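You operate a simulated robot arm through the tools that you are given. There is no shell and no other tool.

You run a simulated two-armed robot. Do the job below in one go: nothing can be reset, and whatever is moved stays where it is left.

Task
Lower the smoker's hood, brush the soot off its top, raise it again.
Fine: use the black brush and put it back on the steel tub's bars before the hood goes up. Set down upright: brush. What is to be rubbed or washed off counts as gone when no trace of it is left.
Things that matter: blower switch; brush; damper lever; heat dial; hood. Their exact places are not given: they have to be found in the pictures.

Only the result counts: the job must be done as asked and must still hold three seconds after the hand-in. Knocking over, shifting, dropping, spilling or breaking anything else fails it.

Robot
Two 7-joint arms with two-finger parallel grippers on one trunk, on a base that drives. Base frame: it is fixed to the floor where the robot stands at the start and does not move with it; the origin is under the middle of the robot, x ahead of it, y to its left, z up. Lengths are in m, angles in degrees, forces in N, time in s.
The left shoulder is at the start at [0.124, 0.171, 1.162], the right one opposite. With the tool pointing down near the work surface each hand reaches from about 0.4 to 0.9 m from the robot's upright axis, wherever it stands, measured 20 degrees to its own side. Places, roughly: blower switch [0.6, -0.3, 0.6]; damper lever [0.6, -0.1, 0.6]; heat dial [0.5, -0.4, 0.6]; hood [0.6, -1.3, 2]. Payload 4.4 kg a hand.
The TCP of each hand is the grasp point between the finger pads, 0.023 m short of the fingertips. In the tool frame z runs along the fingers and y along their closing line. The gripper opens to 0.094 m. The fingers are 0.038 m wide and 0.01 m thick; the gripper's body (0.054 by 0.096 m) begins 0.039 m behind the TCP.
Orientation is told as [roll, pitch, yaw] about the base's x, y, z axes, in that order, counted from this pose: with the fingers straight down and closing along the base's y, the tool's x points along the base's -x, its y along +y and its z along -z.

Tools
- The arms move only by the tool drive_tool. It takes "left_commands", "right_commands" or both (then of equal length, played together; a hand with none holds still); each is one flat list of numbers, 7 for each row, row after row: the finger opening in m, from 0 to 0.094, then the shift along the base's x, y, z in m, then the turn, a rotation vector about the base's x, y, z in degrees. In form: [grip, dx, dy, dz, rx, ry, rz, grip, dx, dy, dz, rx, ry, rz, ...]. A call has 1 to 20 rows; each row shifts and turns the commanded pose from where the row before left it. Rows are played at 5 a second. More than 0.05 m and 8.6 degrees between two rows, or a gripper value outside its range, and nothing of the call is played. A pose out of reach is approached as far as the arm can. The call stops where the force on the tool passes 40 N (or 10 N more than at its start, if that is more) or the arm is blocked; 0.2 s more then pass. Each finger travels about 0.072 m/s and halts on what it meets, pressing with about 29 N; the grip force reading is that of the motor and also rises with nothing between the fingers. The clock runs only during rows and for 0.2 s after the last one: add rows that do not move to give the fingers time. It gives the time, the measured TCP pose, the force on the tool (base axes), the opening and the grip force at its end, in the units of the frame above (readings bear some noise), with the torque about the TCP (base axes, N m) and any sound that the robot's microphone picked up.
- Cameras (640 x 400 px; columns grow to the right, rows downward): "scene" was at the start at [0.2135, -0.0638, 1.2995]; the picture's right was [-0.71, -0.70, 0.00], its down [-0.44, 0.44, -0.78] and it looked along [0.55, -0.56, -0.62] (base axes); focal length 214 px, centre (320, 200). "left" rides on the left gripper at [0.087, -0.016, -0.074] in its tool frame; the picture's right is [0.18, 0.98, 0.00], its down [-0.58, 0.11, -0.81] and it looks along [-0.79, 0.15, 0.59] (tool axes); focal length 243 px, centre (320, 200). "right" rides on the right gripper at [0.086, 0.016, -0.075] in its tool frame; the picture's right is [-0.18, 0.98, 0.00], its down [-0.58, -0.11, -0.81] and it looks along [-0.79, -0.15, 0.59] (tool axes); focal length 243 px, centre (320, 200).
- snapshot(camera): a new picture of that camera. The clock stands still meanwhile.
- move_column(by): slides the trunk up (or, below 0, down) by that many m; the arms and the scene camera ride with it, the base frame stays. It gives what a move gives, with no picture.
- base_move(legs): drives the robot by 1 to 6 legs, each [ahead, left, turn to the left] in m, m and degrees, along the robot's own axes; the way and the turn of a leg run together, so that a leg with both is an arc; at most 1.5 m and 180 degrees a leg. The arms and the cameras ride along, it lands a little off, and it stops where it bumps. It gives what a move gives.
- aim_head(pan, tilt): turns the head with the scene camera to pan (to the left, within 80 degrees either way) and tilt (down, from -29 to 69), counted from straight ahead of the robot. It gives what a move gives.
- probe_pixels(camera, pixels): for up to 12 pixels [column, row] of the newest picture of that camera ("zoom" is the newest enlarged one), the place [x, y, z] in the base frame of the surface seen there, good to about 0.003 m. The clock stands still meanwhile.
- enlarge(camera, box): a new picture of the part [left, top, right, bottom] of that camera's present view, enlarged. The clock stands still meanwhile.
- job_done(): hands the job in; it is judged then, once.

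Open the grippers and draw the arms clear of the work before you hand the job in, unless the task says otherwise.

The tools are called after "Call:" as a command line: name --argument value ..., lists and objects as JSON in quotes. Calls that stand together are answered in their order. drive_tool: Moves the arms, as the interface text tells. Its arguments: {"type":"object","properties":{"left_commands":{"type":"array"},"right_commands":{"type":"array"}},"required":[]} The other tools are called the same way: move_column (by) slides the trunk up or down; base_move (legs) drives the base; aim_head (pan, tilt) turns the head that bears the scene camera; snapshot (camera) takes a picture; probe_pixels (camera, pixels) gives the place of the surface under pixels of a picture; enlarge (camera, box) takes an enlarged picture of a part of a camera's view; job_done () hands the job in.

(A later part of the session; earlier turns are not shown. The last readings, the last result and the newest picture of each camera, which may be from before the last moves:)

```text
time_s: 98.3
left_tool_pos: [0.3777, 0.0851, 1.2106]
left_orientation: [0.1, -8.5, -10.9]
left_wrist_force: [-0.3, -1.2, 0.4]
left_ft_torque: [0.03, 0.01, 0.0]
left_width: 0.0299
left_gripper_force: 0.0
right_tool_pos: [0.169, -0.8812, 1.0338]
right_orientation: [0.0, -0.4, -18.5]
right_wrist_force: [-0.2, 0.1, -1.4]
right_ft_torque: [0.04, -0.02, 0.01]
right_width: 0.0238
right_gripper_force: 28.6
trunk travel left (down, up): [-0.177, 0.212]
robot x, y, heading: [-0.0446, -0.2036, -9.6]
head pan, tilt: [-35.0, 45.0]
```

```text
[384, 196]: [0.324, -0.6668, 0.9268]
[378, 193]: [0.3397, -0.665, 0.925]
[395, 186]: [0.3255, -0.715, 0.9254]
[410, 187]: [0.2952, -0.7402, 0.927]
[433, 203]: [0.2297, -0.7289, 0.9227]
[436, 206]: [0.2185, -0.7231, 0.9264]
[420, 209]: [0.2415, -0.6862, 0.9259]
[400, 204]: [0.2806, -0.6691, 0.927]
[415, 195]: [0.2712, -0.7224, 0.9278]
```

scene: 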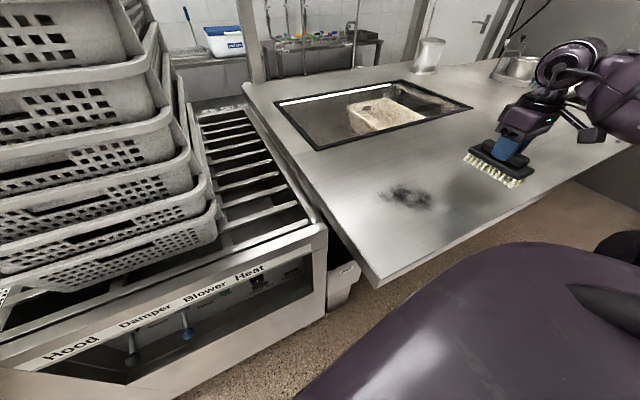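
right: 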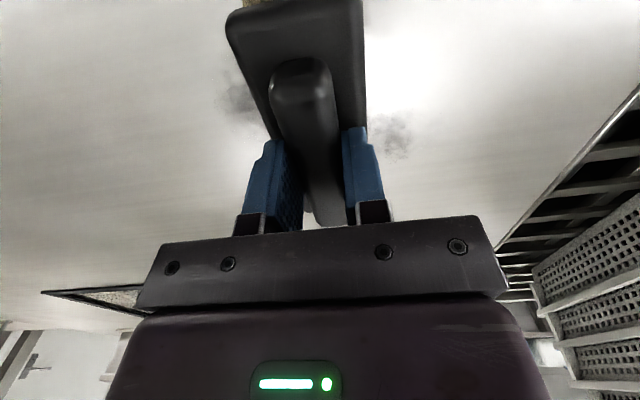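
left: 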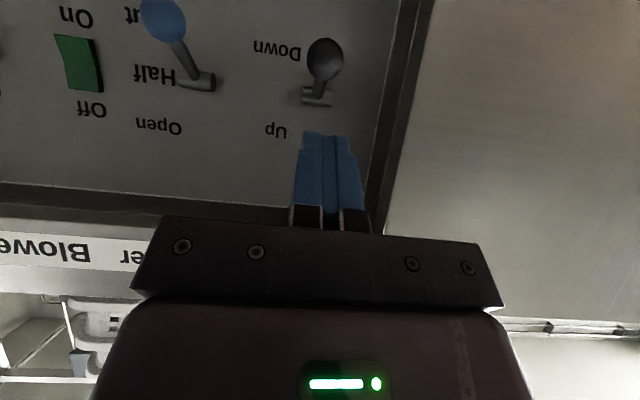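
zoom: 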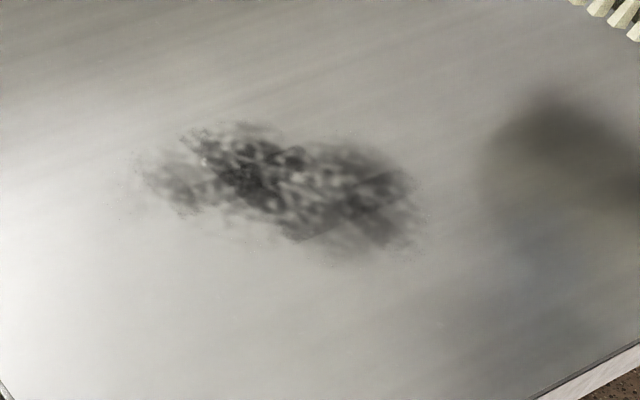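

The soot fades gradually with strokes. I place the brush just right of it (t≈0.70, n≈-0.485) and lower to contact.

Call:
drive_tool --right_commands '[0, 0.035, 0.0318, 0, 0, 0, 0, 0, 0.035, 0.0318, 0, 0, 0, 0, 0, 0, 0, -0.03, 0, 0, 0, 0, 0, 0, -0.012, 0, 0, 0, 0, 0, 0, -0.003, 0, 0, 0, 0, 0, 0, 0, 0, 0, 0]'

```text
time_s: 99.7
left_tool_pos: [0.3777, 0.0843, 1.2112]
left_orientation: [-0.1, -8.4, -10.9]
left_wrist_force: [0.2, 1.3, -0.4]
left_ft_torque: [-0.02, 0.03, -0.02]
left_width: 0.03
left_gripper_force: 0.0
right_tool_pos: [0.2384, -0.8181, 0.9888]
right_orientation: [0.0, -0.3, -18.6]
right_wrist_force: [-0.3, 0.4, -1.5]
right_ft_torque: [-0.01, 0.05, -0.01]
right_width: 0.0233
right_gripper_force: 28.1
trunk travel left (down, up): [-0.177, 0.212]
robot x, y, heading: [-0.0428, -0.2024, -9.4]
head pan, tilt: [-35.0, 45.0]
```

Almost in contact. I press 3 mm lower and make a full stroke left and back right.

Call:
drive_tool --right_commands '[0, 0, 0, -0.003, 0, 0, 0, 0, 0.0117, 0.0351, 0, 0, 0, 0, 0, 0.0117, 0.0351, 0, 0, 0, 0, 0, 0.0117, 0.0351, 0, 0, 0, 0, 0, 0.0117, 0.0351, 0, 0, 0, 0, 0, 0.0117, 0.0351, 0, 0, 0, 0, 0, 0.0117, 0.0351, 0, 0, 0, 0, 0, 0.0117, 0.0351, 0, 0, 0, 0, 0, 0, 0, 0, 0, 0, 0]'

Call:
snapshot --camera "scene"

```text
time_s: 101.3
left_tool_pos: [0.3774, 0.085, 1.2113]
left_orientation: [-0.1, -8.6, -10.8]
left_wrist_force: [1.0, -0.3, 0.0]
left_ft_torque: [0.02, 0.0, -0.01]
left_width: 0.0299
left_gripper_force: 0.0
right_tool_pos: [0.2999, -0.6213, 0.9825]
right_orientation: [-0.5, 0.3, -19.3]
right_wrist_force: [-3.2, 7.8, 21.1]
right_ft_torque: [0.9, -0.16, 0.22]
right_width: 0.0235
right_gripper_force: 29.3
trunk travel left (down, up): [-0.177, 0.212]
robot x, y, heading: [-0.0468, -0.2049, -9.6]
head pan, tilt: [-35.0, 45.0]
stopped in row 7 (right hand): the force on the tool passed its limit at 78 N (the readings are from after the stop); the commanded pose is now the measured one
```

```text
taken
```

scene: 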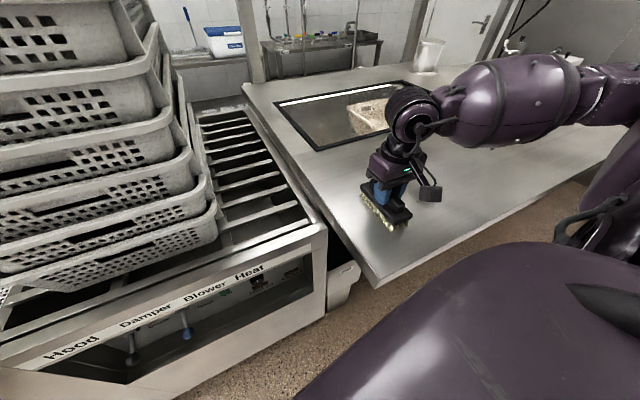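

The force spiked at the end and the TCP sits lower (0.9825). I lift the brush and inspect both it and the lid.

Call:
drive_tool --right_commands '[0, 0, 0, 0.01, 0, 0, 0, 0, 0, 0, 0.03, 0, 0, 0, 0, 0, 0, 0.03, 0, 0, 0, 0, -0.02, 0.03, 0.02, 0, 0, 0, 0, 0, 0, 0, 0, 0, 0]'

Call:
snapshot --camera "scene"

Call:
snapshot --camera "right"

```text
time_s: 102.5
left_tool_pos: [0.3788, 0.08, 1.2106]
left_orientation: [0.1, -8.3, -10.8]
left_wrist_force: [-1.2, -1.3, 0.7]
left_ft_torque: [0.0, 0.01, 0.02]
left_width: 0.0302
left_gripper_force: 0.1
right_tool_pos: [0.2797, -0.5947, 1.0694]
right_orientation: [-0.5, 0.7, -19.6]
right_wrist_force: [0.3, -0.4, -2.1]
right_ft_torque: [0.01, -0.01, 0.02]
right_width: 0.0235
right_gripper_force: 28.8
trunk travel left (down, up): [-0.177, 0.212]
robot x, y, heading: [-0.0482, -0.2026, -9.3]
head pan, tilt: [-35.0, 45.0]
```

```text
taken
```

scene: 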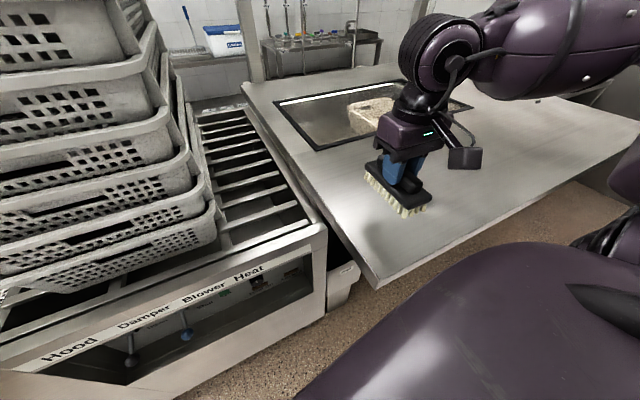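

```text
taken
```

right: 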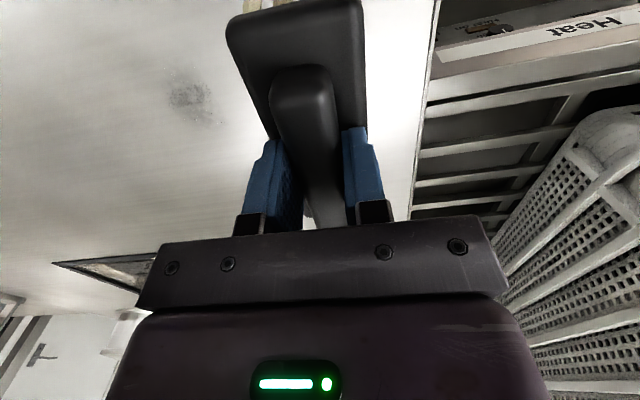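

Only a faint remnant is left at (190,100) in the right camera. I probe and enlarge it.

Call:
probe_pixels --camera "right" --pixels '[[190, 100], [168, 95], [215, 115], [185, 80], [200, 120], [150, 90], [230, 120]]'

Call:
enlarge --camera "right" --box '[100, 40, 260, 140]'

```text
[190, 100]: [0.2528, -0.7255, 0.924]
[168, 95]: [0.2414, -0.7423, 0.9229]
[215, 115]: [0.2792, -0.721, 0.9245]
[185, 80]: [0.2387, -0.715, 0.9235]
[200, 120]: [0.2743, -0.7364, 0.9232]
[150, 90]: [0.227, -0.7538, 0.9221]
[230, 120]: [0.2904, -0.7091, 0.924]
```

```text
4.00 times, centred on (180, 90) of right
```

zoom: 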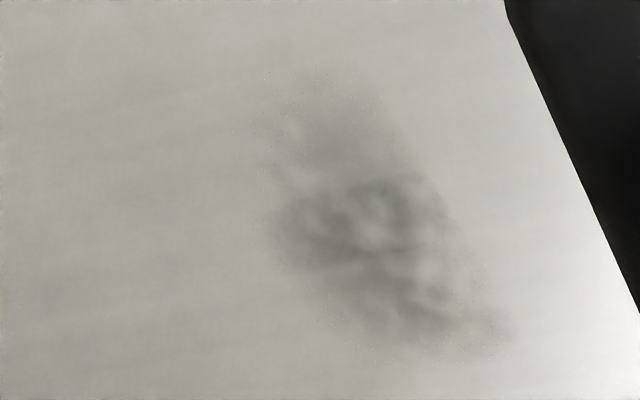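

The remnant lies at t∈[0.575,0.635], n∈[-0.505,-0.42]. I move the brush to the right of it and lower carefully to feel contact.

Call:
drive_tool --right_commands '[0, -0.0113, -0.0414, 0, 0, 0, 0, 0, -0.0113, -0.0414, 0, 0, 0, 0, 0, -0.0113, -0.0414, 0, 0, 0, 0, 0, -0.0113, -0.0414, 0, 0, 0, 0, 0, -0.0113, -0.0414, 0, 0, 0, 0, 0, 0, 0, -0.04, 0, 0, 0, 0, 0, 0, -0.03, 0, 0, 0, 0, 0, 0, -0.009, 0, 0, 0, 0, 0, 0, 0, 0, 0, 0]'

Call:
drive_tool --right_commands '[0, 0, 0, -0.003, 0, 0, 0, 0, 0, 0, 0, 0, 0, 0]'

```text
time_s: 104.5
left_tool_pos: [0.3778, 0.083, 1.2113]
left_orientation: [0.0, -8.5, -10.7]
left_wrist_force: [-0.9, 0.2, -0.3]
left_ft_torque: [0.0, 0.02, 0.04]
left_width: 0.0298
left_gripper_force: 0.0
right_tool_pos: [0.223, -0.7997, 0.9907]
right_orientation: [-0.7, 0.5, -19.5]
right_wrist_force: [-0.3, -0.1, -1.2]
right_ft_torque: [-0.05, 0.01, 0.03]
right_width: 0.0236
right_gripper_force: 28.8
trunk travel left (down, up): [-0.177, 0.212]
robot x, y, heading: [-0.0423, -0.2074, -9.3]
head pan, tilt: [-35.0, 45.0]
```

```text
time_s: 105.1
left_tool_pos: [0.378, 0.083, 1.2114]
left_orientation: [0.0, -8.4, -10.8]
left_wrist_force: [0.5, -0.1, -0.5]
left_ft_torque: [0.0, 0.03, 0.0]
left_width: 0.0299
left_gripper_force: 0.1
right_tool_pos: [0.2244, -0.8016, 0.9884]
right_orientation: [-0.7, 0.6, -19.4]
right_wrist_force: [0.2, 0.4, -1.1]
right_ft_torque: [-0.01, 0.02, -0.03]
right_width: 0.0238
right_gripper_force: 28.7
trunk travel left (down, up): [-0.177, 0.212]
robot x, y, heading: [-0.0435, -0.203, -9.4]
head pan, tilt: [-35.0, 45.0]
```

Still free at z≈0.9885. I keep lowering in 2 mm steps until contact force appears.

Call:
drive_tool --right_commands '[0, 0, 0, -0.002, 0, 0, 0, 0, 0, 0, 0, 0, 0, 0]'

Call:
drive_tool --right_commands '[0, 0, 0, -0.002, 0, 0, 0, 0, 0, 0, 0, 0, 0, 0]'

Call:
drive_tool --right_commands '[0, 0, 0, -0.0015, 0, 0, 0, 0, 0, 0, 0, 0, 0, 0]'

```text
time_s: 105.7
left_tool_pos: [0.377, 0.0829, 1.21]
left_orientation: [0.0, -8.5, -10.8]
left_wrist_force: [-0.2, 0.3, -0.7]
left_ft_torque: [0.02, 0.0, 0.0]
left_width: 0.0299
left_gripper_force: 0.0
right_tool_pos: [0.2244, -0.8016, 0.9869]
right_orientation: [-0.7, 0.6, -19.5]
right_wrist_force: [0.0, 0.4, -2.5]
right_ft_torque: [0.03, 0.01, 0.0]
right_width: 0.0236
right_gripper_force: 28.6
trunk travel left (down, up): [-0.177, 0.212]
robot x, y, heading: [-0.0484, -0.2063, -9.5]
head pan, tilt: [-35.0, 45.0]
```

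```text
time_s: 106.3
left_tool_pos: [0.3778, 0.083, 1.2104]
left_orientation: [0.0, -8.3, -10.8]
left_wrist_force: [-0.7, -0.4, -0.2]
left_ft_torque: [0.06, -0.03, 0.02]
left_width: 0.0301
left_gripper_force: 0.1
right_tool_pos: [0.2241, -0.8003, 0.9856]
right_orientation: [-0.7, 0.6, -19.5]
right_wrist_force: [-0.1, 0.0, -2.0]
right_ft_torque: [-0.03, 0.0, 0.0]
right_width: 0.0234
right_gripper_force: 29.5
trunk travel left (down, up): [-0.177, 0.212]
robot x, y, heading: [-0.04, -0.2074, -9.7]
head pan, tilt: [-35.0, 45.0]
```

```text
time_s: 106.9
left_tool_pos: [0.3765, 0.084, 1.211]
left_orientation: [-0.1, -8.6, -10.8]
left_wrist_force: [-0.5, 0.2, -0.5]
left_ft_torque: [-0.01, -0.03, -0.03]
left_width: 0.0299
left_gripper_force: 0.1
right_tool_pos: [0.2245, -0.8, 0.9834]
right_orientation: [-0.8, 0.4, -19.6]
right_wrist_force: [-1.8, -1.7, 9.5]
right_ft_torque: [-0.09, -0.65, -0.09]
right_width: 0.0236
right_gripper_force: 28.7
trunk travel left (down, up): [-0.177, 0.212]
robot x, y, heading: [-0.0456, -0.2027, -9.4]
head pan, tilt: [-35.0, 45.0]
```

Contact at z≈0.984 (9.5 N). I sweep left in short calls, watching the force.

Call:
drive_tool --right_commands '[0, 0.0095, 0.0285, 0, 0, 0, 0, 0, 0.0095, 0.0285, 0, 0, 0, 0, 0, 0.0095, 0.0285, 0, 0, 0, 0]'

Call:
drive_tool --right_commands '[0, 0.0095, 0.0285, 0, 0, 0, 0, 0, 0.0095, 0.0285, 0, 0, 0, 0, 0, 0, 0, 0, 0, 0, 0]'

Call:
snapshot --camera "right"

```text
time_s: 107.7
left_tool_pos: [0.3768, 0.0853, 1.2119]
left_orientation: [0.1, -8.5, -10.8]
left_wrist_force: [0.1, -0.1, -0.4]
left_ft_torque: [0.01, -0.01, -0.01]
left_width: 0.0298
left_gripper_force: 0.0
right_tool_pos: [0.251, -0.7138, 0.9823]
right_orientation: [-0.6, 0.2, -19.5]
right_wrist_force: [0.7, -9.0, 28.6]
right_ft_torque: [0.11, -0.47, -0.14]
right_width: 0.0238
right_gripper_force: 29.2
trunk travel left (down, up): [-0.177, 0.212]
robot x, y, heading: [-0.0469, -0.2042, -9.5]
head pan, tilt: [-35.0, 45.0]
```

```text
time_s: 108.5
left_tool_pos: [0.3777, 0.0845, 1.2107]
left_orientation: [0.0, -8.5, -10.7]
left_wrist_force: [-0.1, -0.3, 0.7]
left_ft_torque: [-0.03, -0.03, 0.03]
left_width: 0.0299
left_gripper_force: 0.0
right_tool_pos: [0.2692, -0.6577, 0.9839]
right_orientation: [-0.6, 0.5, -19.4]
right_wrist_force: [0.8, -2.6, 15.0]
right_ft_torque: [-0.24, -1.15, -0.23]
right_width: 0.0237
right_gripper_force: 29.4
trunk travel left (down, up): [-0.177, 0.212]
robot x, y, heading: [-0.0415, -0.2046, -9.2]
head pan, tilt: [-35.0, 45.0]
```

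```text
taken
```

right: 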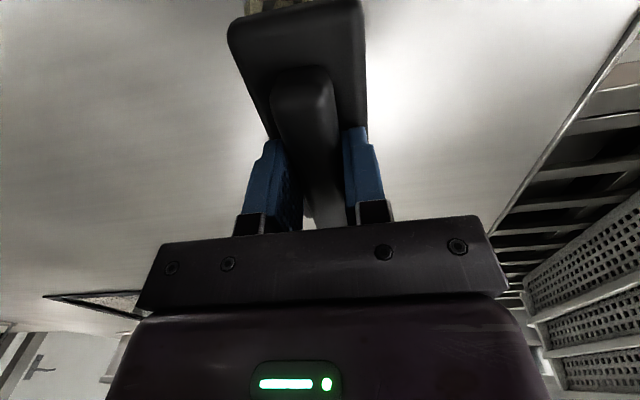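

No soot shows to the left of the brush in this view. I continue the stroke left and then sweep back right across the whole area once more.

Call:
drive_tool --right_commands '[0, 0.0095, 0.0285, 0.0003, 0, 0, 0, 0, 0.0095, 0.0285, 0.0003, 0, 0, 0, 0, 0.0095, 0.0285, 0.0003, 0, 0, 0, 0, 0.0095, 0.0285, 0, 0, 0, 0, 0, 0, 0, 0, 0, 0, 0]'

Call:
drive_tool --right_commands '[0, -0.0145, -0.0285, 0, 0, 0, 0, 0, -0.0145, -0.0285, 0, 0, 0, 0, 0, -0.0115, -0.0285, 0, 0, 0, 0, 0, -0.0095, -0.0285, 0, 0, 0, 0, 0, -0.0095, -0.0285, 0, 0, 0, 0, 0, 0, 0, 0, 0, 0, 0]'

```text
time_s: 109.7
left_tool_pos: [0.3793, 0.0834, 1.21]
left_orientation: [0.1, -8.4, -10.9]
left_wrist_force: [0.1, -0.5, -0.4]
left_ft_torque: [-0.01, 0.0, 0.04]
left_width: 0.0302
left_gripper_force: 0.2
right_tool_pos: [0.3152, -0.5621, 0.983]
right_orientation: [-0.7, 0.7, -19.6]
right_wrist_force: [0.3, -0.2, -1.1]
right_ft_torque: [-0.02, -0.01, -0.01]
right_width: 0.0238
right_gripper_force: 28.7
right hand out of reach, approached as far as the arm can: row 3, 4
trunk travel left (down, up): [-0.177, 0.212]
robot x, y, heading: [-0.0398, -0.2027, -9.0]
head pan, tilt: [-35.0, 45.0]
```

```text
time_s: 111.1
left_tool_pos: [0.3785, 0.0827, 1.2111]
left_orientation: [0.0, -8.4, -10.9]
left_wrist_force: [-0.3, 0.3, 0.1]
left_ft_torque: [0.01, 0.02, 0.02]
left_width: 0.0299
left_gripper_force: 0.1
right_tool_pos: [0.2577, -0.706, 0.9848]
right_orientation: [-0.6, 0.6, -19.4]
right_wrist_force: [1.0, 0.4, -1.8]
right_ft_torque: [0.0, 0.01, 0.02]
right_width: 0.0239
right_gripper_force: 28.5
trunk travel left (down, up): [-0.177, 0.212]
robot x, y, heading: [-0.0454, -0.2003, -9.1]
head pan, tilt: [-35.0, 45.0]
```

I lift the brush and move it aside to the right to inspect the cleaned area.

Call:
drive_tool --right_commands '[0, 0, 0, 0.03, 0, 0, 0, 0, 0, 0, 0.03, 0, 0, 0, 0, -0.012, -0.036, 0.02, 0, 0, 0, 0, -0.012, -0.036, 0, 0, 0, 0, 0, -0.012, -0.036, 0, 0, 0, 0, 0, -0.012, -0.036, 0, 0, 0, 0, 0, 0, 0, 0, 0, 0, 0]'

Call:
snapshot --camera "scene"

Call:
enlarge --camera "scene" --box '[350, 150, 494, 240]'

```text
time_s: 112.7
left_tool_pos: [0.3799, 0.0835, 1.2107]
left_orientation: [0.0, -8.3, -10.8]
left_wrist_force: [-0.1, -0.9, -0.1]
left_ft_torque: [-0.02, -0.01, 0.03]
left_width: 0.0299
left_gripper_force: 0.0
right_tool_pos: [0.2105, -0.8477, 1.0634]
right_orientation: [-0.7, 0.5, -19.4]
right_wrist_force: [0.5, -0.1, -2.1]
right_ft_torque: [-0.03, 0.0, -0.02]
right_width: 0.0236
right_gripper_force: 29.0
trunk travel left (down, up): [-0.177, 0.212]
robot x, y, heading: [-0.0416, -0.2023, -9.2]
head pan, tilt: [-35.0, 45.0]
```

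```text
taken
```

scene: 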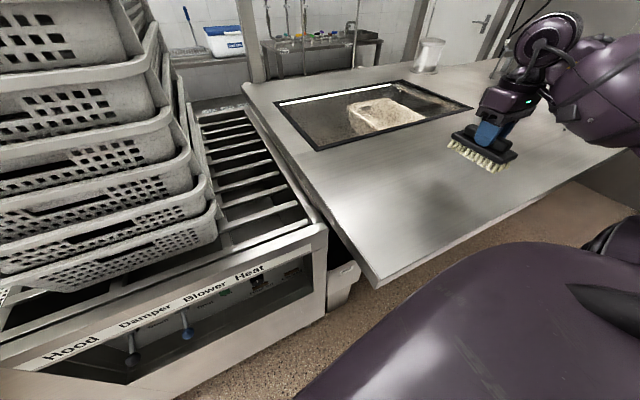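

```text
4.44 times, centred on (422, 195) of scene
```

zoom: 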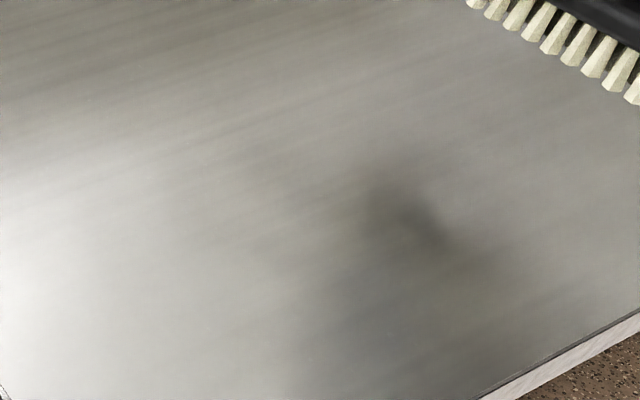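

The dark blur seems to be a reflection of the arm. I check from the right camera, and by moving the arm I can compare.

Call:
snapshot --camera "right"

Call:
drive_tool --right_commands '[0, 0.03, -0.03, 0.02, 0, 0, 0, 0, 0.03, -0.03, 0.02, 0, 0, 0, 0, 0.03, -0.03, 0, 0, 0, 0, 0, 0, 0, 0, 0, 0, 0]'

Call:
enlarge --camera "scene" --box '[350, 150, 494, 240]'

Call:
snapshot --camera "scene"

```text
taken
```

right: 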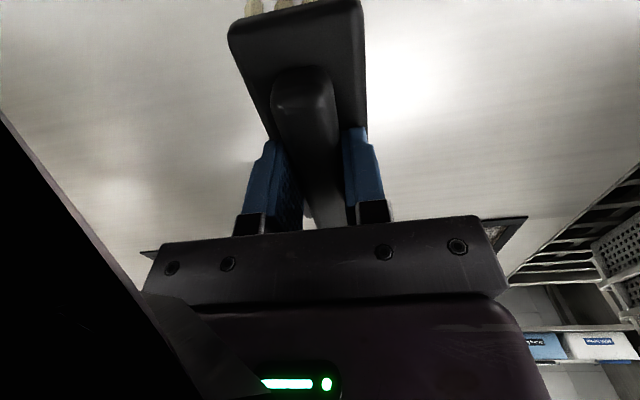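

```text
time_s: 113.7
left_tool_pos: [0.3773, 0.0835, 1.2114]
left_orientation: [-0.1, -8.5, -10.8]
left_wrist_force: [-0.5, 0.4, 0.1]
left_ft_torque: [0.0, -0.01, -0.03]
left_width: 0.0301
left_gripper_force: 0.1
right_tool_pos: [0.3008, -0.9362, 1.1001]
right_orientation: [-0.7, 0.4, -19.5]
right_wrist_force: [0.6, 0.7, -2.1]
right_ft_torque: [0.03, 0.04, 0.01]
right_width: 0.0238
right_gripper_force: 29.1
right hand out of reach, approached as far as the arm can: row 3
trunk travel left (down, up): [-0.177, 0.212]
robot x, y, heading: [-0.0436, -0.205, -9.6]
head pan, tilt: [-35.0, 45.0]
```

```text
4.44 times, centred on (422, 195) of scene
```

zoom: 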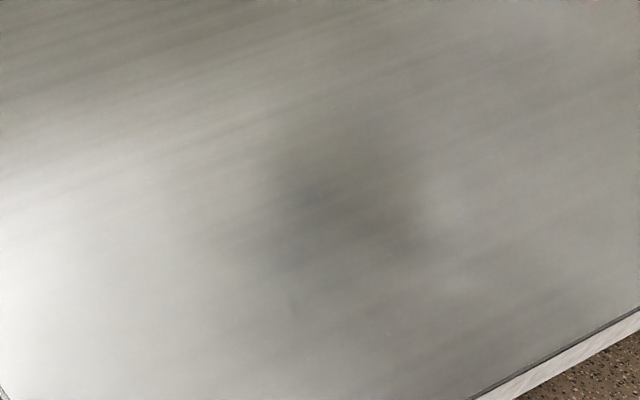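

```text
taken
```

scene: 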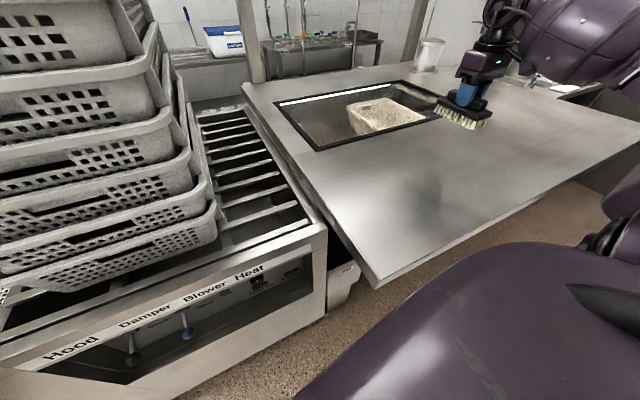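

The blur moves with the arm, so it is only a reflection. To be sure no trace stays, I make another set of strokes, first at n≈-0.515; I move over and lower near contact.

Call:
drive_tool --right_commands '[0, -0.009, 0.0427, 0, 0, 0, 0, 0, -0.009, 0.0427, 0, 0, 0, 0, 0, -0.009, 0.0427, 0, 0, 0, 0, 0, 0, 0, -0.04, 0, 0, 0, 0, 0, 0, -0.04, 0, 0, 0, 0, 0, 0, -0.03, 0, 0, 0, 0, 0, 0, 0, 0, 0, 0]'

Call:
drive_tool --right_commands '[0, 0, 0, -0.003, 0, 0, 0, 0, 0, 0, 0, 0, 0, 0]'

```text
time_s: 115.3
left_tool_pos: [0.3766, 0.0832, 1.2123]
left_orientation: [0.0, -8.5, -10.8]
left_wrist_force: [-0.2, -0.1, 0.0]
left_ft_torque: [0.01, 0.01, 0.0]
left_width: 0.03
left_gripper_force: 0.1
right_tool_pos: [0.277, -0.8051, 0.9904]
right_orientation: [-0.7, 0.4, -19.5]
right_wrist_force: [0.4, 0.4, -0.6]
right_ft_torque: [0.02, -0.01, -0.01]
right_width: 0.0236
right_gripper_force: 29.0
trunk travel left (down, up): [-0.177, 0.212]
robot x, y, heading: [-0.0462, -0.2036, -9.4]
head pan, tilt: [-35.0, 45.0]
```

```text
time_s: 115.9
left_tool_pos: [0.3784, 0.0835, 1.2105]
left_orientation: [0.0, -8.4, -10.7]
left_wrist_force: [-0.7, 0.3, 0.2]
left_ft_torque: [0.03, -0.01, -0.02]
left_width: 0.03
left_gripper_force: 0.1
right_tool_pos: [0.2769, -0.8057, 0.9885]
right_orientation: [-0.7, 0.5, -19.5]
right_wrist_force: [0.0, -0.4, -1.3]
right_ft_torque: [0.0, 0.01, -0.02]
right_width: 0.0241
right_gripper_force: 29.1
trunk travel left (down, up): [-0.177, 0.212]
robot x, y, heading: [-0.0425, -0.2044, -9.5]
head pan, tilt: [-35.0, 45.0]
```

Call:
drive_tool --right_commands '[0, 0, 0, -0.002, 0, 0, 0, 0, 0, 0, -0.002, 0, 0, 0, 0, 0, 0, 0, 0, 0, 0]'

Call:
drive_tool --right_commands '[0, 0, 0, -0.0015, 0, 0, 0, 0, 0, 0, 0, 0, 0, 0]'

```text
time_s: 116.7
left_tool_pos: [0.379, 0.0847, 1.2108]
left_orientation: [0.0, -8.5, -10.8]
left_wrist_force: [1.0, 0.2, 0.6]
left_ft_torque: [-0.01, 0.02, 0.04]
left_width: 0.0299
left_gripper_force: 0.1
right_tool_pos: [0.2757, -0.8065, 0.9853]
right_orientation: [-0.7, 0.6, -19.6]
right_wrist_force: [0.4, 0.0, -1.1]
right_ft_torque: [0.0, 0.0, 0.01]
right_width: 0.0236
right_gripper_force: 28.6
trunk travel left (down, up): [-0.177, 0.212]
robot x, y, heading: [-0.0442, -0.2066, -9.5]
head pan, tilt: [-35.0, 45.0]
```

```text
time_s: 117.3
left_tool_pos: [0.3775, 0.0831, 1.2103]
left_orientation: [0.0, -8.4, -10.8]
left_wrist_force: [0.8, 1.2, 0.2]
left_ft_torque: [0.02, 0.0, 0.0]
left_width: 0.0301
left_gripper_force: 0.1
right_tool_pos: [0.274, -0.8074, 0.9845]
right_orientation: [-0.7, 0.6, -19.4]
right_wrist_force: [-0.4, -0.2, -1.5]
right_ft_torque: [-0.05, 0.03, -0.02]
right_width: 0.0237
right_gripper_force: 28.6
trunk travel left (down, up): [-0.177, 0.212]
robot x, y, heading: [-0.0419, -0.2028, -9.5]
head pan, tilt: [-35.0, 45.0]
```

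Still free at 0.9845; I lower in another two small steps.

Call:
drive_tool --right_commands '[0, 0, 0, -0.0015, 0, 0, 0, 0, 0, 0, 0, 0, 0, 0]'

Call:
drive_tool --right_commands '[0, 0, 0, -0.001, 0, 0, 0, 0, 0, 0, 0, 0, 0, 0]'

```text
time_s: 117.9
left_tool_pos: [0.377, 0.0851, 1.2115]
left_orientation: [0.0, -8.4, -10.8]
left_wrist_force: [-0.4, 0.1, 0.6]
left_ft_torque: [0.01, 0.02, 0.02]
left_width: 0.03
left_gripper_force: 0.0
right_tool_pos: [0.2742, -0.8082, 0.9828]
right_orientation: [-0.6, 0.5, -19.5]
right_wrist_force: [0.0, -1.5, 9.1]
right_ft_torque: [-0.09, -0.6, -0.11]
right_width: 0.0236
right_gripper_force: 29.1
trunk travel left (down, up): [-0.177, 0.212]
robot x, y, heading: [-0.0476, -0.2051, -9.1]
head pan, tilt: [-35.0, 45.0]
```

```text
time_s: 118.5
left_tool_pos: [0.3768, 0.084, 1.2114]
left_orientation: [0.0, -8.5, -10.8]
left_wrist_force: [-0.7, 0.7, 0.5]
left_ft_torque: [0.0, 0.02, 0.02]
left_width: 0.03
left_gripper_force: 0.1
right_tool_pos: [0.2733, -0.807, 0.9836]
right_orientation: [-0.7, 0.4, -19.4]
right_wrist_force: [-0.1, -4.7, 19.6]
right_ft_torque: [0.07, -0.43, -0.04]
right_width: 0.0237
right_gripper_force: 28.8
trunk travel left (down, up): [-0.177, 0.212]
robot x, y, heading: [-0.0444, -0.2039, -9.8]
head pan, tilt: [-35.0, 45.0]
```

Contact (≈20 N). I ease slightly and sweep left in two calls.

Call:
drive_tool --right_commands '[0, 0.0095, 0.0285, 0.0008, 0, 0, 0, 0, 0.0095, 0.0285, 0, 0, 0, 0, 0, 0.0095, 0.0285, 0, 0, 0, 0, 0, 0.0095, 0.0285, 0, 0, 0, 0]'

Call:
drive_tool --right_commands '[0, 0.0095, 0.0285, 0, 0, 0, 0, 0, 0.0095, 0.0285, 0, 0, 0, 0, 0, 0.0095, 0.0285, 0, 0, 0, 0, 0, 0, 0, 0, 0, 0, 0]'

```text
time_s: 119.5
left_tool_pos: [0.3783, 0.0845, 1.2106]
left_orientation: [0.0, -8.4, -10.8]
left_wrist_force: [-0.1, 0.0, 0.2]
left_ft_torque: [-0.01, 0.0, -0.01]
left_width: 0.0298
left_gripper_force: 0.1
right_tool_pos: [0.3123, -0.6938, 0.9835]
right_orientation: [-0.7, 0.6, -19.4]
right_wrist_force: [2.2, -0.5, 5.5]
right_ft_torque: [-0.03, -0.59, -0.1]
right_width: 0.0237
right_gripper_force: 29.1
trunk travel left (down, up): [-0.177, 0.212]
robot x, y, heading: [-0.0419, -0.2009, -9.4]
head pan, tilt: [-35.0, 45.0]
```

```text
time_s: 120.5
left_tool_pos: [0.3777, 0.0839, 1.211]
left_orientation: [0.0, -8.6, -10.9]
left_wrist_force: [-0.1, 0.0, 0.7]
left_ft_torque: [0.05, -0.02, -0.02]
left_width: 0.0299
left_gripper_force: 0.1
right_tool_pos: [0.3417, -0.6075, 0.9845]
right_orientation: [-0.6, 0.5, -19.5]
right_wrist_force: [-0.6, -0.4, -1.0]
right_ft_torque: [0.0, 0.05, 0.0]
right_width: 0.0237
right_gripper_force: 29.1
trunk travel left (down, up): [-0.177, 0.212]
robot x, y, heading: [-0.0441, -0.2041, -9.3]
head pan, tilt: [-35.0, 45.0]
```

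I lower 2 mm and sweep back right, drifting to n≈-0.485.

Call:
drive_tool --right_commands '[0, 0, 0, -0.002, 0, 0, 0, 0, -0.0165, -0.0265, 0, 0, 0, 0, 0, -0.0165, -0.0265, 0, 0, 0, 0, 0, -0.0165, -0.0265, 0, 0, 0, 0]'

Call:
drive_tool --right_commands '[0, -0.0095, -0.0285, -0.0003, 0, 0, 0, 0, -0.0095, -0.0285, 0, 0, 0, 0, 0, -0.0095, -0.0285, 0, 0, 0, 0, 0, -0.0095, -0.0285, 0, 0, 0, 0]'

```text
time_s: 121.5
left_tool_pos: [0.3761, 0.0823, 1.2111]
left_orientation: [0.1, -8.6, -10.8]
left_wrist_force: [-1.1, -0.1, 0.8]
left_ft_torque: [0.0, -0.04, -0.01]
left_width: 0.0299
left_gripper_force: 0.0
right_tool_pos: [0.2904, -0.6892, 0.9828]
right_orientation: [-0.6, 0.4, -19.4]
right_wrist_force: [-0.5, -0.1, 0.3]
right_ft_torque: [-0.01, -0.18, -0.02]
right_width: 0.0237
right_gripper_force: 28.7
trunk travel left (down, up): [-0.177, 0.212]
robot x, y, heading: [-0.0448, -0.2034, -9.3]
head pan, tilt: [-35.0, 45.0]
```

```text
time_s: 122.5
left_tool_pos: [0.3777, 0.085, 1.2105]
left_orientation: [-0.1, -8.5, -10.8]
left_wrist_force: [0.7, -0.2, 0.3]
left_ft_torque: [-0.02, -0.01, -0.01]
left_width: 0.0298
left_gripper_force: 0.1
right_tool_pos: [0.2518, -0.8023, 0.9841]
right_orientation: [-0.7, 0.5, -19.3]
right_wrist_force: [-1.4, 3.2, 9.8]
right_ft_torque: [0.21, -0.72, 0.24]
right_width: 0.0233
right_gripper_force: 28.6
trunk travel left (down, up): [-0.177, 0.212]
robot x, y, heading: [-0.0418, -0.2074, -9.5]
head pan, tilt: [-35.0, 45.0]
```

One more stroke left along the near side, n≈-0.455.

Call:
drive_tool --right_commands '[0, -0.0024, 0.0325, 0, 0, 0, 0, 0, -0.0024, 0.0325, 0, 0, 0, 0, 0, -0.0024, 0.0325, 0, 0, 0, 0, 0, 0.0095, 0.0285, 0, 0, 0, 0]'

Call:
drive_tool --right_commands '[0, 0.0095, 0.0285, 0, 0, 0, 0, 0, 0.0095, 0.0285, 0, 0, 0, 0, 0, 0, 0, 0.02, 0, 0, 0, 0, 0, 0, 0.04, 0, 0, 0, 0, 0, 0, 0.04, 0, 0, 0, 0, 0, 0, 0, 0, 0, 0]'

Call:
snapshot --camera "right"

Call:
enlarge --camera "right" --box '[0, 20, 256, 180]'

```text
time_s: 123.3
left_tool_pos: [0.3759, 0.0855, 1.2104]
left_orientation: [-0.2, -8.6, -10.8]
left_wrist_force: [-0.4, -0.1, 0.8]
left_ft_torque: [-0.03, 0.0, 0.03]
left_width: 0.0301
left_gripper_force: 0.0
right_tool_pos: [0.2453, -0.7086, 0.9835]
right_orientation: [-0.9, 0.1, -19.3]
right_wrist_force: [-4.0, 4.0, 24.2]
right_ft_torque: [0.95, 0.32, 0.28]
right_width: 0.0238
right_gripper_force: 29.3
trunk travel left (down, up): [-0.177, 0.212]
robot x, y, heading: [-0.0445, -0.2082, -9.2]
head pan, tilt: [-35.0, 45.0]
stopped in row 4 (right hand): the force on the tool passed its limit at 44 N (the readings are from after the stop); the commanded pose is now the measured one
```

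```text
time_s: 123.8
left_tool_pos: [0.379, 0.0839, 1.2106]
left_orientation: [-0.1, -8.6, -10.8]
left_wrist_force: [0.1, -0.8, -0.1]
left_ft_torque: [-0.01, 0.04, 0.01]
left_width: 0.0302
left_gripper_force: 0.1
right_tool_pos: [0.2598, -0.6734, 0.9827]
right_orientation: [-0.9, -0.2, -19.3]
right_wrist_force: [0.9, 5.2, 23.3]
right_ft_torque: [1.23, 0.72, -0.14]
right_width: 0.0239
right_gripper_force: 28.9
trunk travel left (down, up): [-0.177, 0.212]
robot x, y, heading: [-0.0416, -0.2024, -9.3]
head pan, tilt: [-35.0, 45.0]
stopped in row 2 (right hand): the force on the tool passed its limit at 42 N (the readings are from after the stop); the commanded pose is now the measured one
```

```text
taken
```

right: 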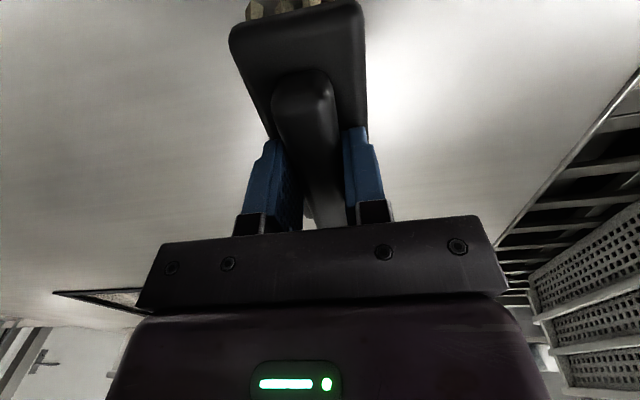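

```text
2.50 times, centred on (128, 100) of right
```

zoom: 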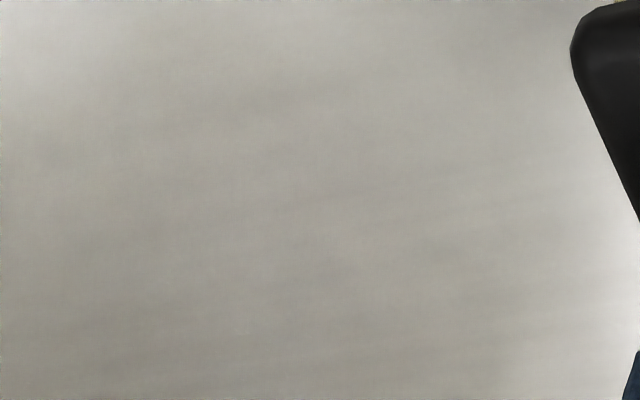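

The lid appears clean. I lift the brush straight up 0.1 m and inspect the whole area and the brush's seat in the grip.

Call:
drive_tool --right_commands '[0, 0, 0, 0.02, 0, 0, 0, 0, 0, 0, 0.04, 0, 0, 0, 0, 0, 0, 0.04, 0, 0, 0, 0, 0, 0, 0, 0, 0, 0]'

Call:
snapshot --camera "scene"

Call:
enlarge --camera "scene" --box '[340, 100, 500, 200]'

Call:
enlarge --camera "scene" --box '[340, 160, 484, 250]'

Call:
snapshot --camera "right"

```text
time_s: 124.8
left_tool_pos: [0.3783, 0.0819, 1.2107]
left_orientation: [0.1, -8.4, -10.8]
left_wrist_force: [0.6, -0.3, -0.9]
left_ft_torque: [0.02, 0.01, 0.02]
left_width: 0.0299
left_gripper_force: 0.1
right_tool_pos: [0.2611, -0.6783, 1.0816]
right_orientation: [-1.1, 0.1, -19.4]
right_wrist_force: [-0.6, -0.5, -0.1]
right_ft_torque: [0.03, 0.03, -0.03]
right_width: 0.0235
right_gripper_force: 28.9
trunk travel left (down, up): [-0.177, 0.212]
robot x, y, heading: [-0.0449, -0.2042, -9.3]
head pan, tilt: [-35.0, 45.0]
```

```text
taken
```

scene: 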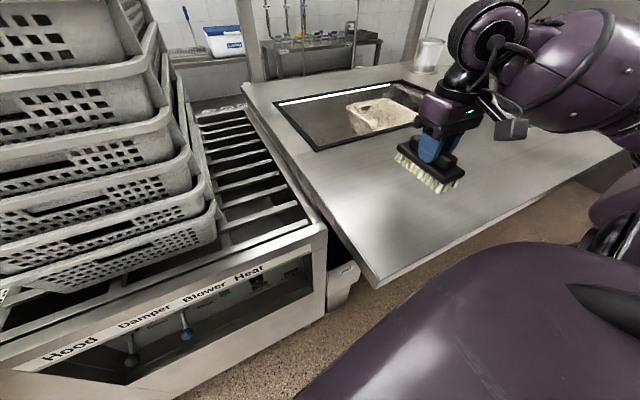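

```text
4.00 times, centred on (420, 150) of scene
```

zoom: 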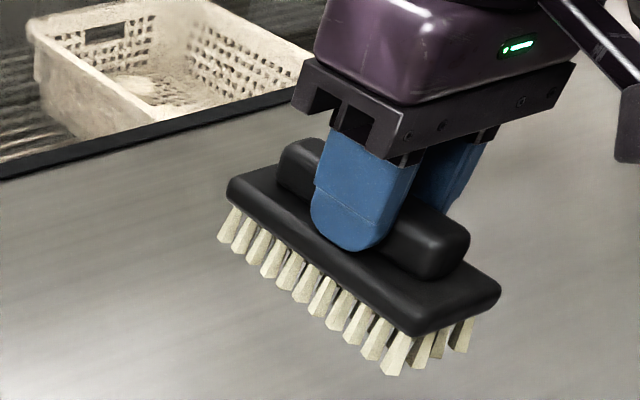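

```text
4.44 times, centred on (412, 205) of scene
```

zoom: 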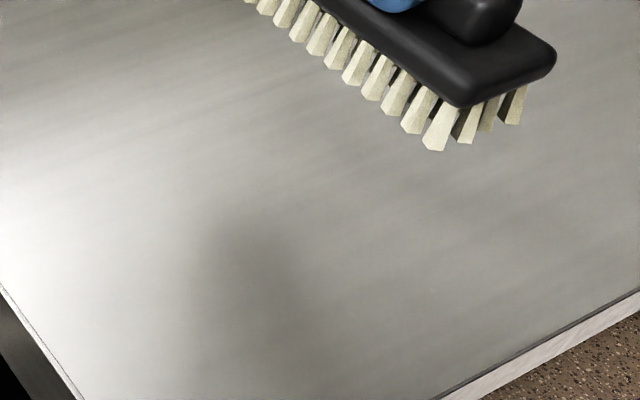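

```text
taken
```

right: 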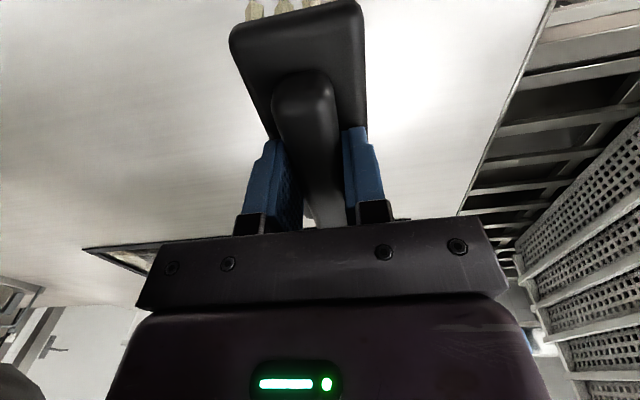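

The brush sits square in the grip (pushed up a few mm onto the fingertips). I drive the base back to the earlier pick-up stance (ahead 0.09, left 0.19).

Call:
base_move --legs '[[0.08, 0.2, 0]]'

Call:
snapshot --camera "right"

Call:
snapshot --camera "scene"

Call:
enlarge --camera "scene" --box '[390, 140, 582, 260]'

```text
time_s: 127.2
left_tool_pos: [0.488, 0.2682, 1.2107]
left_orientation: [0.0, -8.4, -10.6]
left_wrist_force: [0.1, -0.1, 0.3]
left_ft_torque: [-0.03, -0.02, -0.01]
left_width: 0.03
left_gripper_force: 0.1
right_tool_pos: [0.3742, -0.4932, 1.0824]
right_orientation: [-1.0, 0.0, -19.3]
right_wrist_force: [0.8, 0.2, -1.9]
right_ft_torque: [0.01, -0.04, 0.04]
right_width: 0.0237
right_gripper_force: 28.8
trunk travel left (down, up): [-0.177, 0.212]
robot x, y, heading: [0.0678, -0.0212, -9.3]
head pan, tilt: [-35.0, 45.0]
```

```text
taken
```

right: 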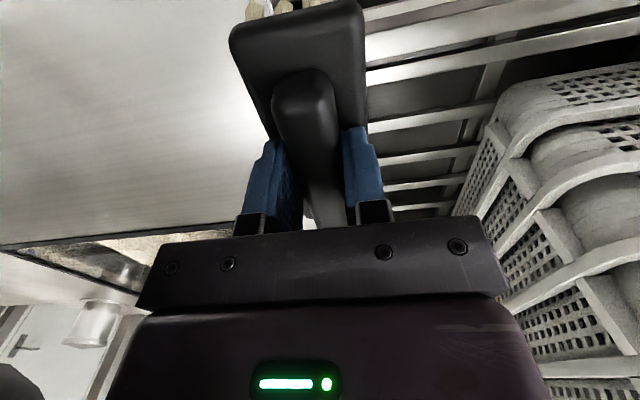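

```text
taken
```

scene: 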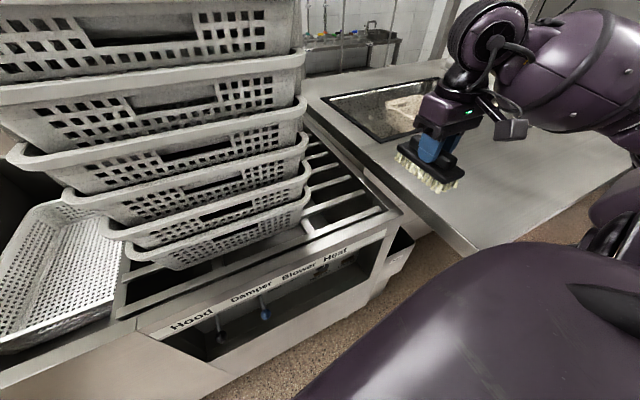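

```text
3.33 times, centred on (486, 200) of scene
```

zoom: 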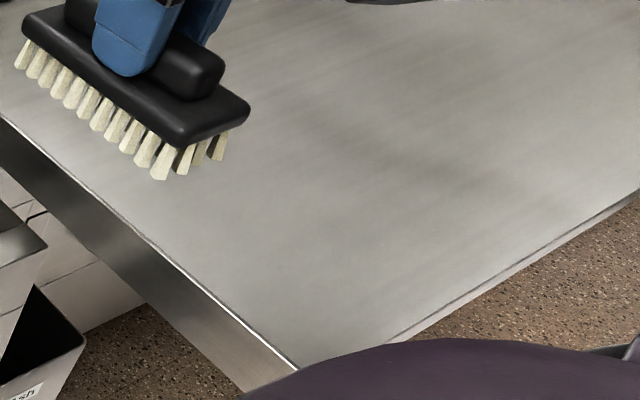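

From this angle the lid looks clean too. I check once more with the right camera zoomed on the soot's former place.

Call:
enlarge --camera "right" --box '[0, 0, 256, 160]'

Call:
probe_pixels --camera "right" --pixels '[[60, 60], [130, 60], [200, 90], [100, 20], [20, 30], [120, 120]]'

```text
2.50 times, centred on (128, 80) of right
```

zoom: 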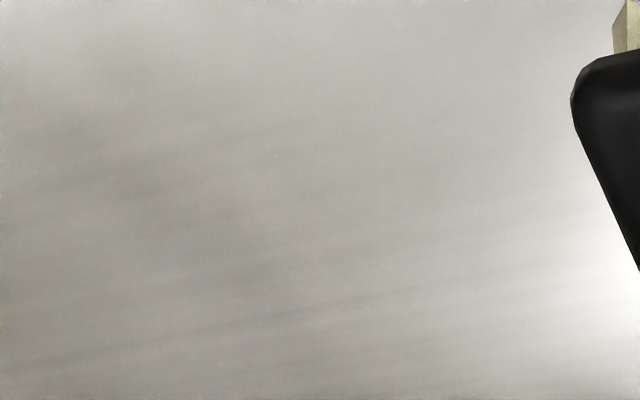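

```text
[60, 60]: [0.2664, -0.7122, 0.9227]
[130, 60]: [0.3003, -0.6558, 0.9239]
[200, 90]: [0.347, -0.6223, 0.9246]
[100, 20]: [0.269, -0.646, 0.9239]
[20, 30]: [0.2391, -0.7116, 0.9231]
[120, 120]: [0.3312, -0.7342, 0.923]
```

The lid is clean. Now I carry the brush back above its old place on the bars (TCP [0.607,-0.473]) at z≈1.08, correcting the small tilt.

Call:
drive_tool --right_commands '[0, 0.0389, 0.0033, 0, 0.84, -0.61, 0.5, 0, 0.0389, 0.0033, 0, 0, 0, 0, 0, 0.0389, 0.0033, 0, 0, 0, 0, 0, 0.0389, 0.0033, 0, 0, 0, 0, 0, 0.0389, 0.0033, 0, 0, 0, 0, 0, 0.0389, 0.0033, 0, 0, 0, 0, 0, 0, 0, 0, 0, 0, 0]'

Call:
snapshot --camera "right"

Call:
snapshot --camera "scene"

```text
time_s: 128.8
left_tool_pos: [0.4866, 0.2679, 1.2112]
left_orientation: [-0.1, -8.6, -10.7]
left_wrist_force: [0.1, 0.0, 0.2]
left_ft_torque: [0.0, 0.01, 0.03]
left_width: 0.0298
left_gripper_force: 0.1
right_tool_pos: [0.6075, -0.4736, 1.0845]
right_orientation: [0.0, -0.4, -18.8]
right_wrist_force: [-0.1, 0.1, -1.5]
right_ft_torque: [0.02, -0.06, 0.01]
right_width: 0.0237
right_gripper_force: 29.0
trunk travel left (down, up): [-0.177, 0.212]
robot x, y, heading: [0.0646, -0.0223, -9.2]
head pan, tilt: [-35.0, 45.0]
```

```text
taken
```

right: 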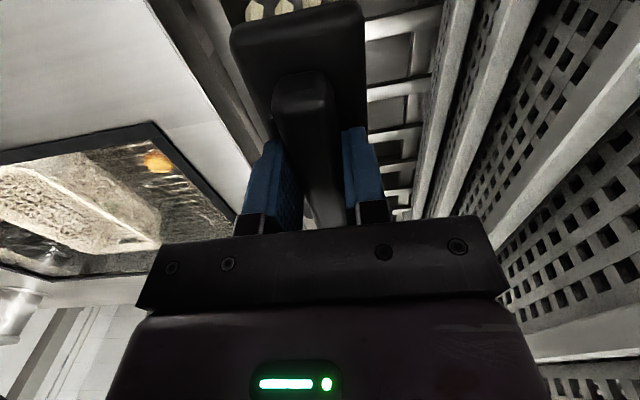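

```text
taken
```

scene: 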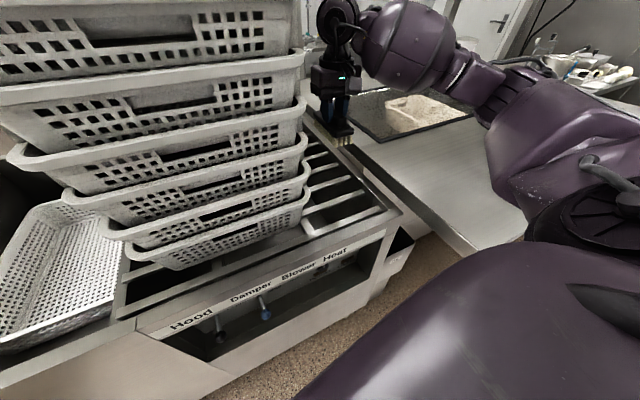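

The brush is above its old place. I lower it to just over the bars (TCP z≈0.90).

Call:
drive_tool --right_commands '[0, 0, 0, -0.045, 0, 0, 0, 0, 0, 0, -0.045, 0, 0, 0, 0, 0, 0, -0.045, 0, 0, 0, 0, 0, 0, -0.04, 0, 0, 0, 0, 0, 0, -0.006, 0, 0, 0, 0, 0, 0, 0, 0, 0, 0]'

Call:
snapshot --camera "right"

Call:
enlarge --camera "scene" --box '[280, 100, 408, 180]'

```text
time_s: 130.2
left_tool_pos: [0.4877, 0.2665, 1.2104]
left_orientation: [-0.1, -8.5, -10.7]
left_wrist_force: [-0.4, -0.1, -1.0]
left_ft_torque: [0.04, 0.01, 0.01]
left_width: 0.0298
left_gripper_force: 0.2
right_tool_pos: [0.6098, -0.4727, 0.8988]
right_orientation: [0.1, -0.2, -18.7]
right_wrist_force: [-0.6, 1.0, -1.2]
right_ft_torque: [-0.01, -0.03, -0.02]
right_width: 0.0238
right_gripper_force: 28.8
trunk travel left (down, up): [-0.177, 0.212]
robot x, y, heading: [0.0683, -0.0214, -9.1]
head pan, tilt: [-35.0, 45.0]
```

```text
taken
```

right: 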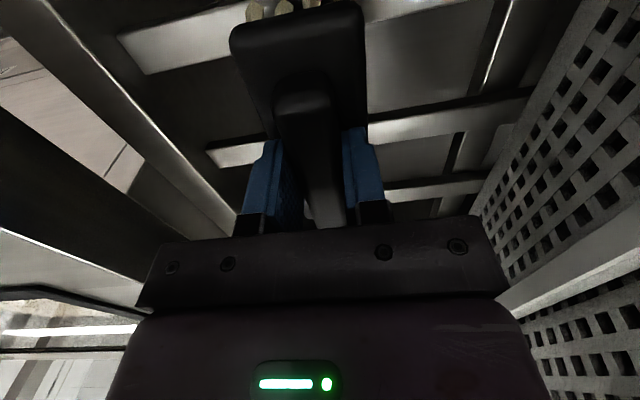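

```text
5.00 times, centred on (344, 140) of scene
```

zoom: 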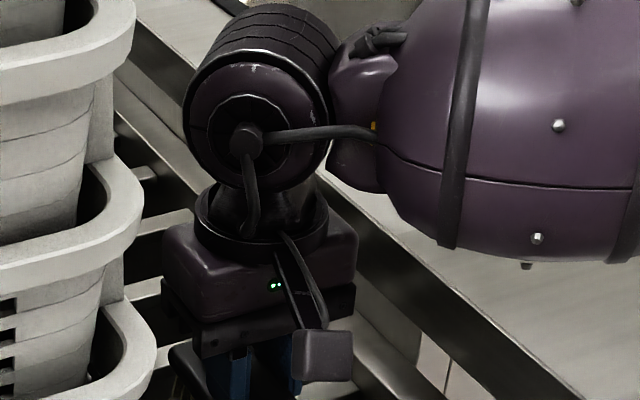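

I lower in 2 mm steps until the bars bear the brush.

Call:
drive_tool --right_commands '[0, -0.001, 0, -0.003, 0, 0, 0, 0, 0, 0, 0, 0, 0, 0]'

Call:
drive_tool --right_commands '[0, 0, 0, -0.002, 0, 0, 0, 0, 0, 0, 0, 0, 0, 0]'

Call:
drive_tool --right_commands '[0, 0, 0, -0.0015, 0, 0, 0, 0, 0, 0, 0, 0, 0, 0]'

```text
time_s: 130.8
left_tool_pos: [0.4884, 0.2673, 1.2101]
left_orientation: [0.0, -8.5, -10.6]
left_wrist_force: [-0.6, 0.1, 0.2]
left_ft_torque: [0.04, 0.04, 0.0]
left_width: 0.0299
left_gripper_force: 0.0
right_tool_pos: [0.6081, -0.4733, 0.8967]
right_orientation: [0.0, -0.3, -18.8]
right_wrist_force: [-0.3, -0.1, -1.5]
right_ft_torque: [-0.02, -0.01, 0.01]
right_width: 0.0235
right_gripper_force: 29.1
trunk travel left (down, up): [-0.177, 0.212]
robot x, y, heading: [0.065, -0.02, -9.2]
head pan, tilt: [-35.0, 45.0]
```

```text
time_s: 131.4
left_tool_pos: [0.4874, 0.2676, 1.2099]
left_orientation: [-0.1, -8.5, -10.7]
left_wrist_force: [0.4, -0.7, -0.8]
left_ft_torque: [0.02, 0.03, 0.03]
left_width: 0.03
left_gripper_force: 0.1
right_tool_pos: [0.6088, -0.4731, 0.8953]
right_orientation: [0.1, -0.3, -18.8]
right_wrist_force: [-0.1, 0.4, -1.2]
right_ft_torque: [0.02, 0.04, 0.02]
right_width: 0.0237
right_gripper_force: 29.1
trunk travel left (down, up): [-0.177, 0.212]
robot x, y, heading: [0.0664, -0.0192, -9.3]
head pan, tilt: [-35.0, 45.0]
```

```text
time_s: 132.0
left_tool_pos: [0.4885, 0.2676, 1.2103]
left_orientation: [0.1, -8.3, -10.8]
left_wrist_force: [-0.4, 0.0, -1.3]
left_ft_torque: [-0.01, 0.02, 0.01]
left_width: 0.0299
left_gripper_force: 0.0
right_tool_pos: [0.6058, -0.4721, 0.893]
right_orientation: [0.1, -0.3, -18.9]
right_wrist_force: [0.4, -0.1, -2.1]
right_ft_torque: [0.0, 0.04, -0.01]
right_width: 0.0235
right_gripper_force: 29.3
trunk travel left (down, up): [-0.177, 0.212]
robot x, y, heading: [0.0678, -0.0192, -9.2]
head pan, tilt: [-35.0, 45.0]
```

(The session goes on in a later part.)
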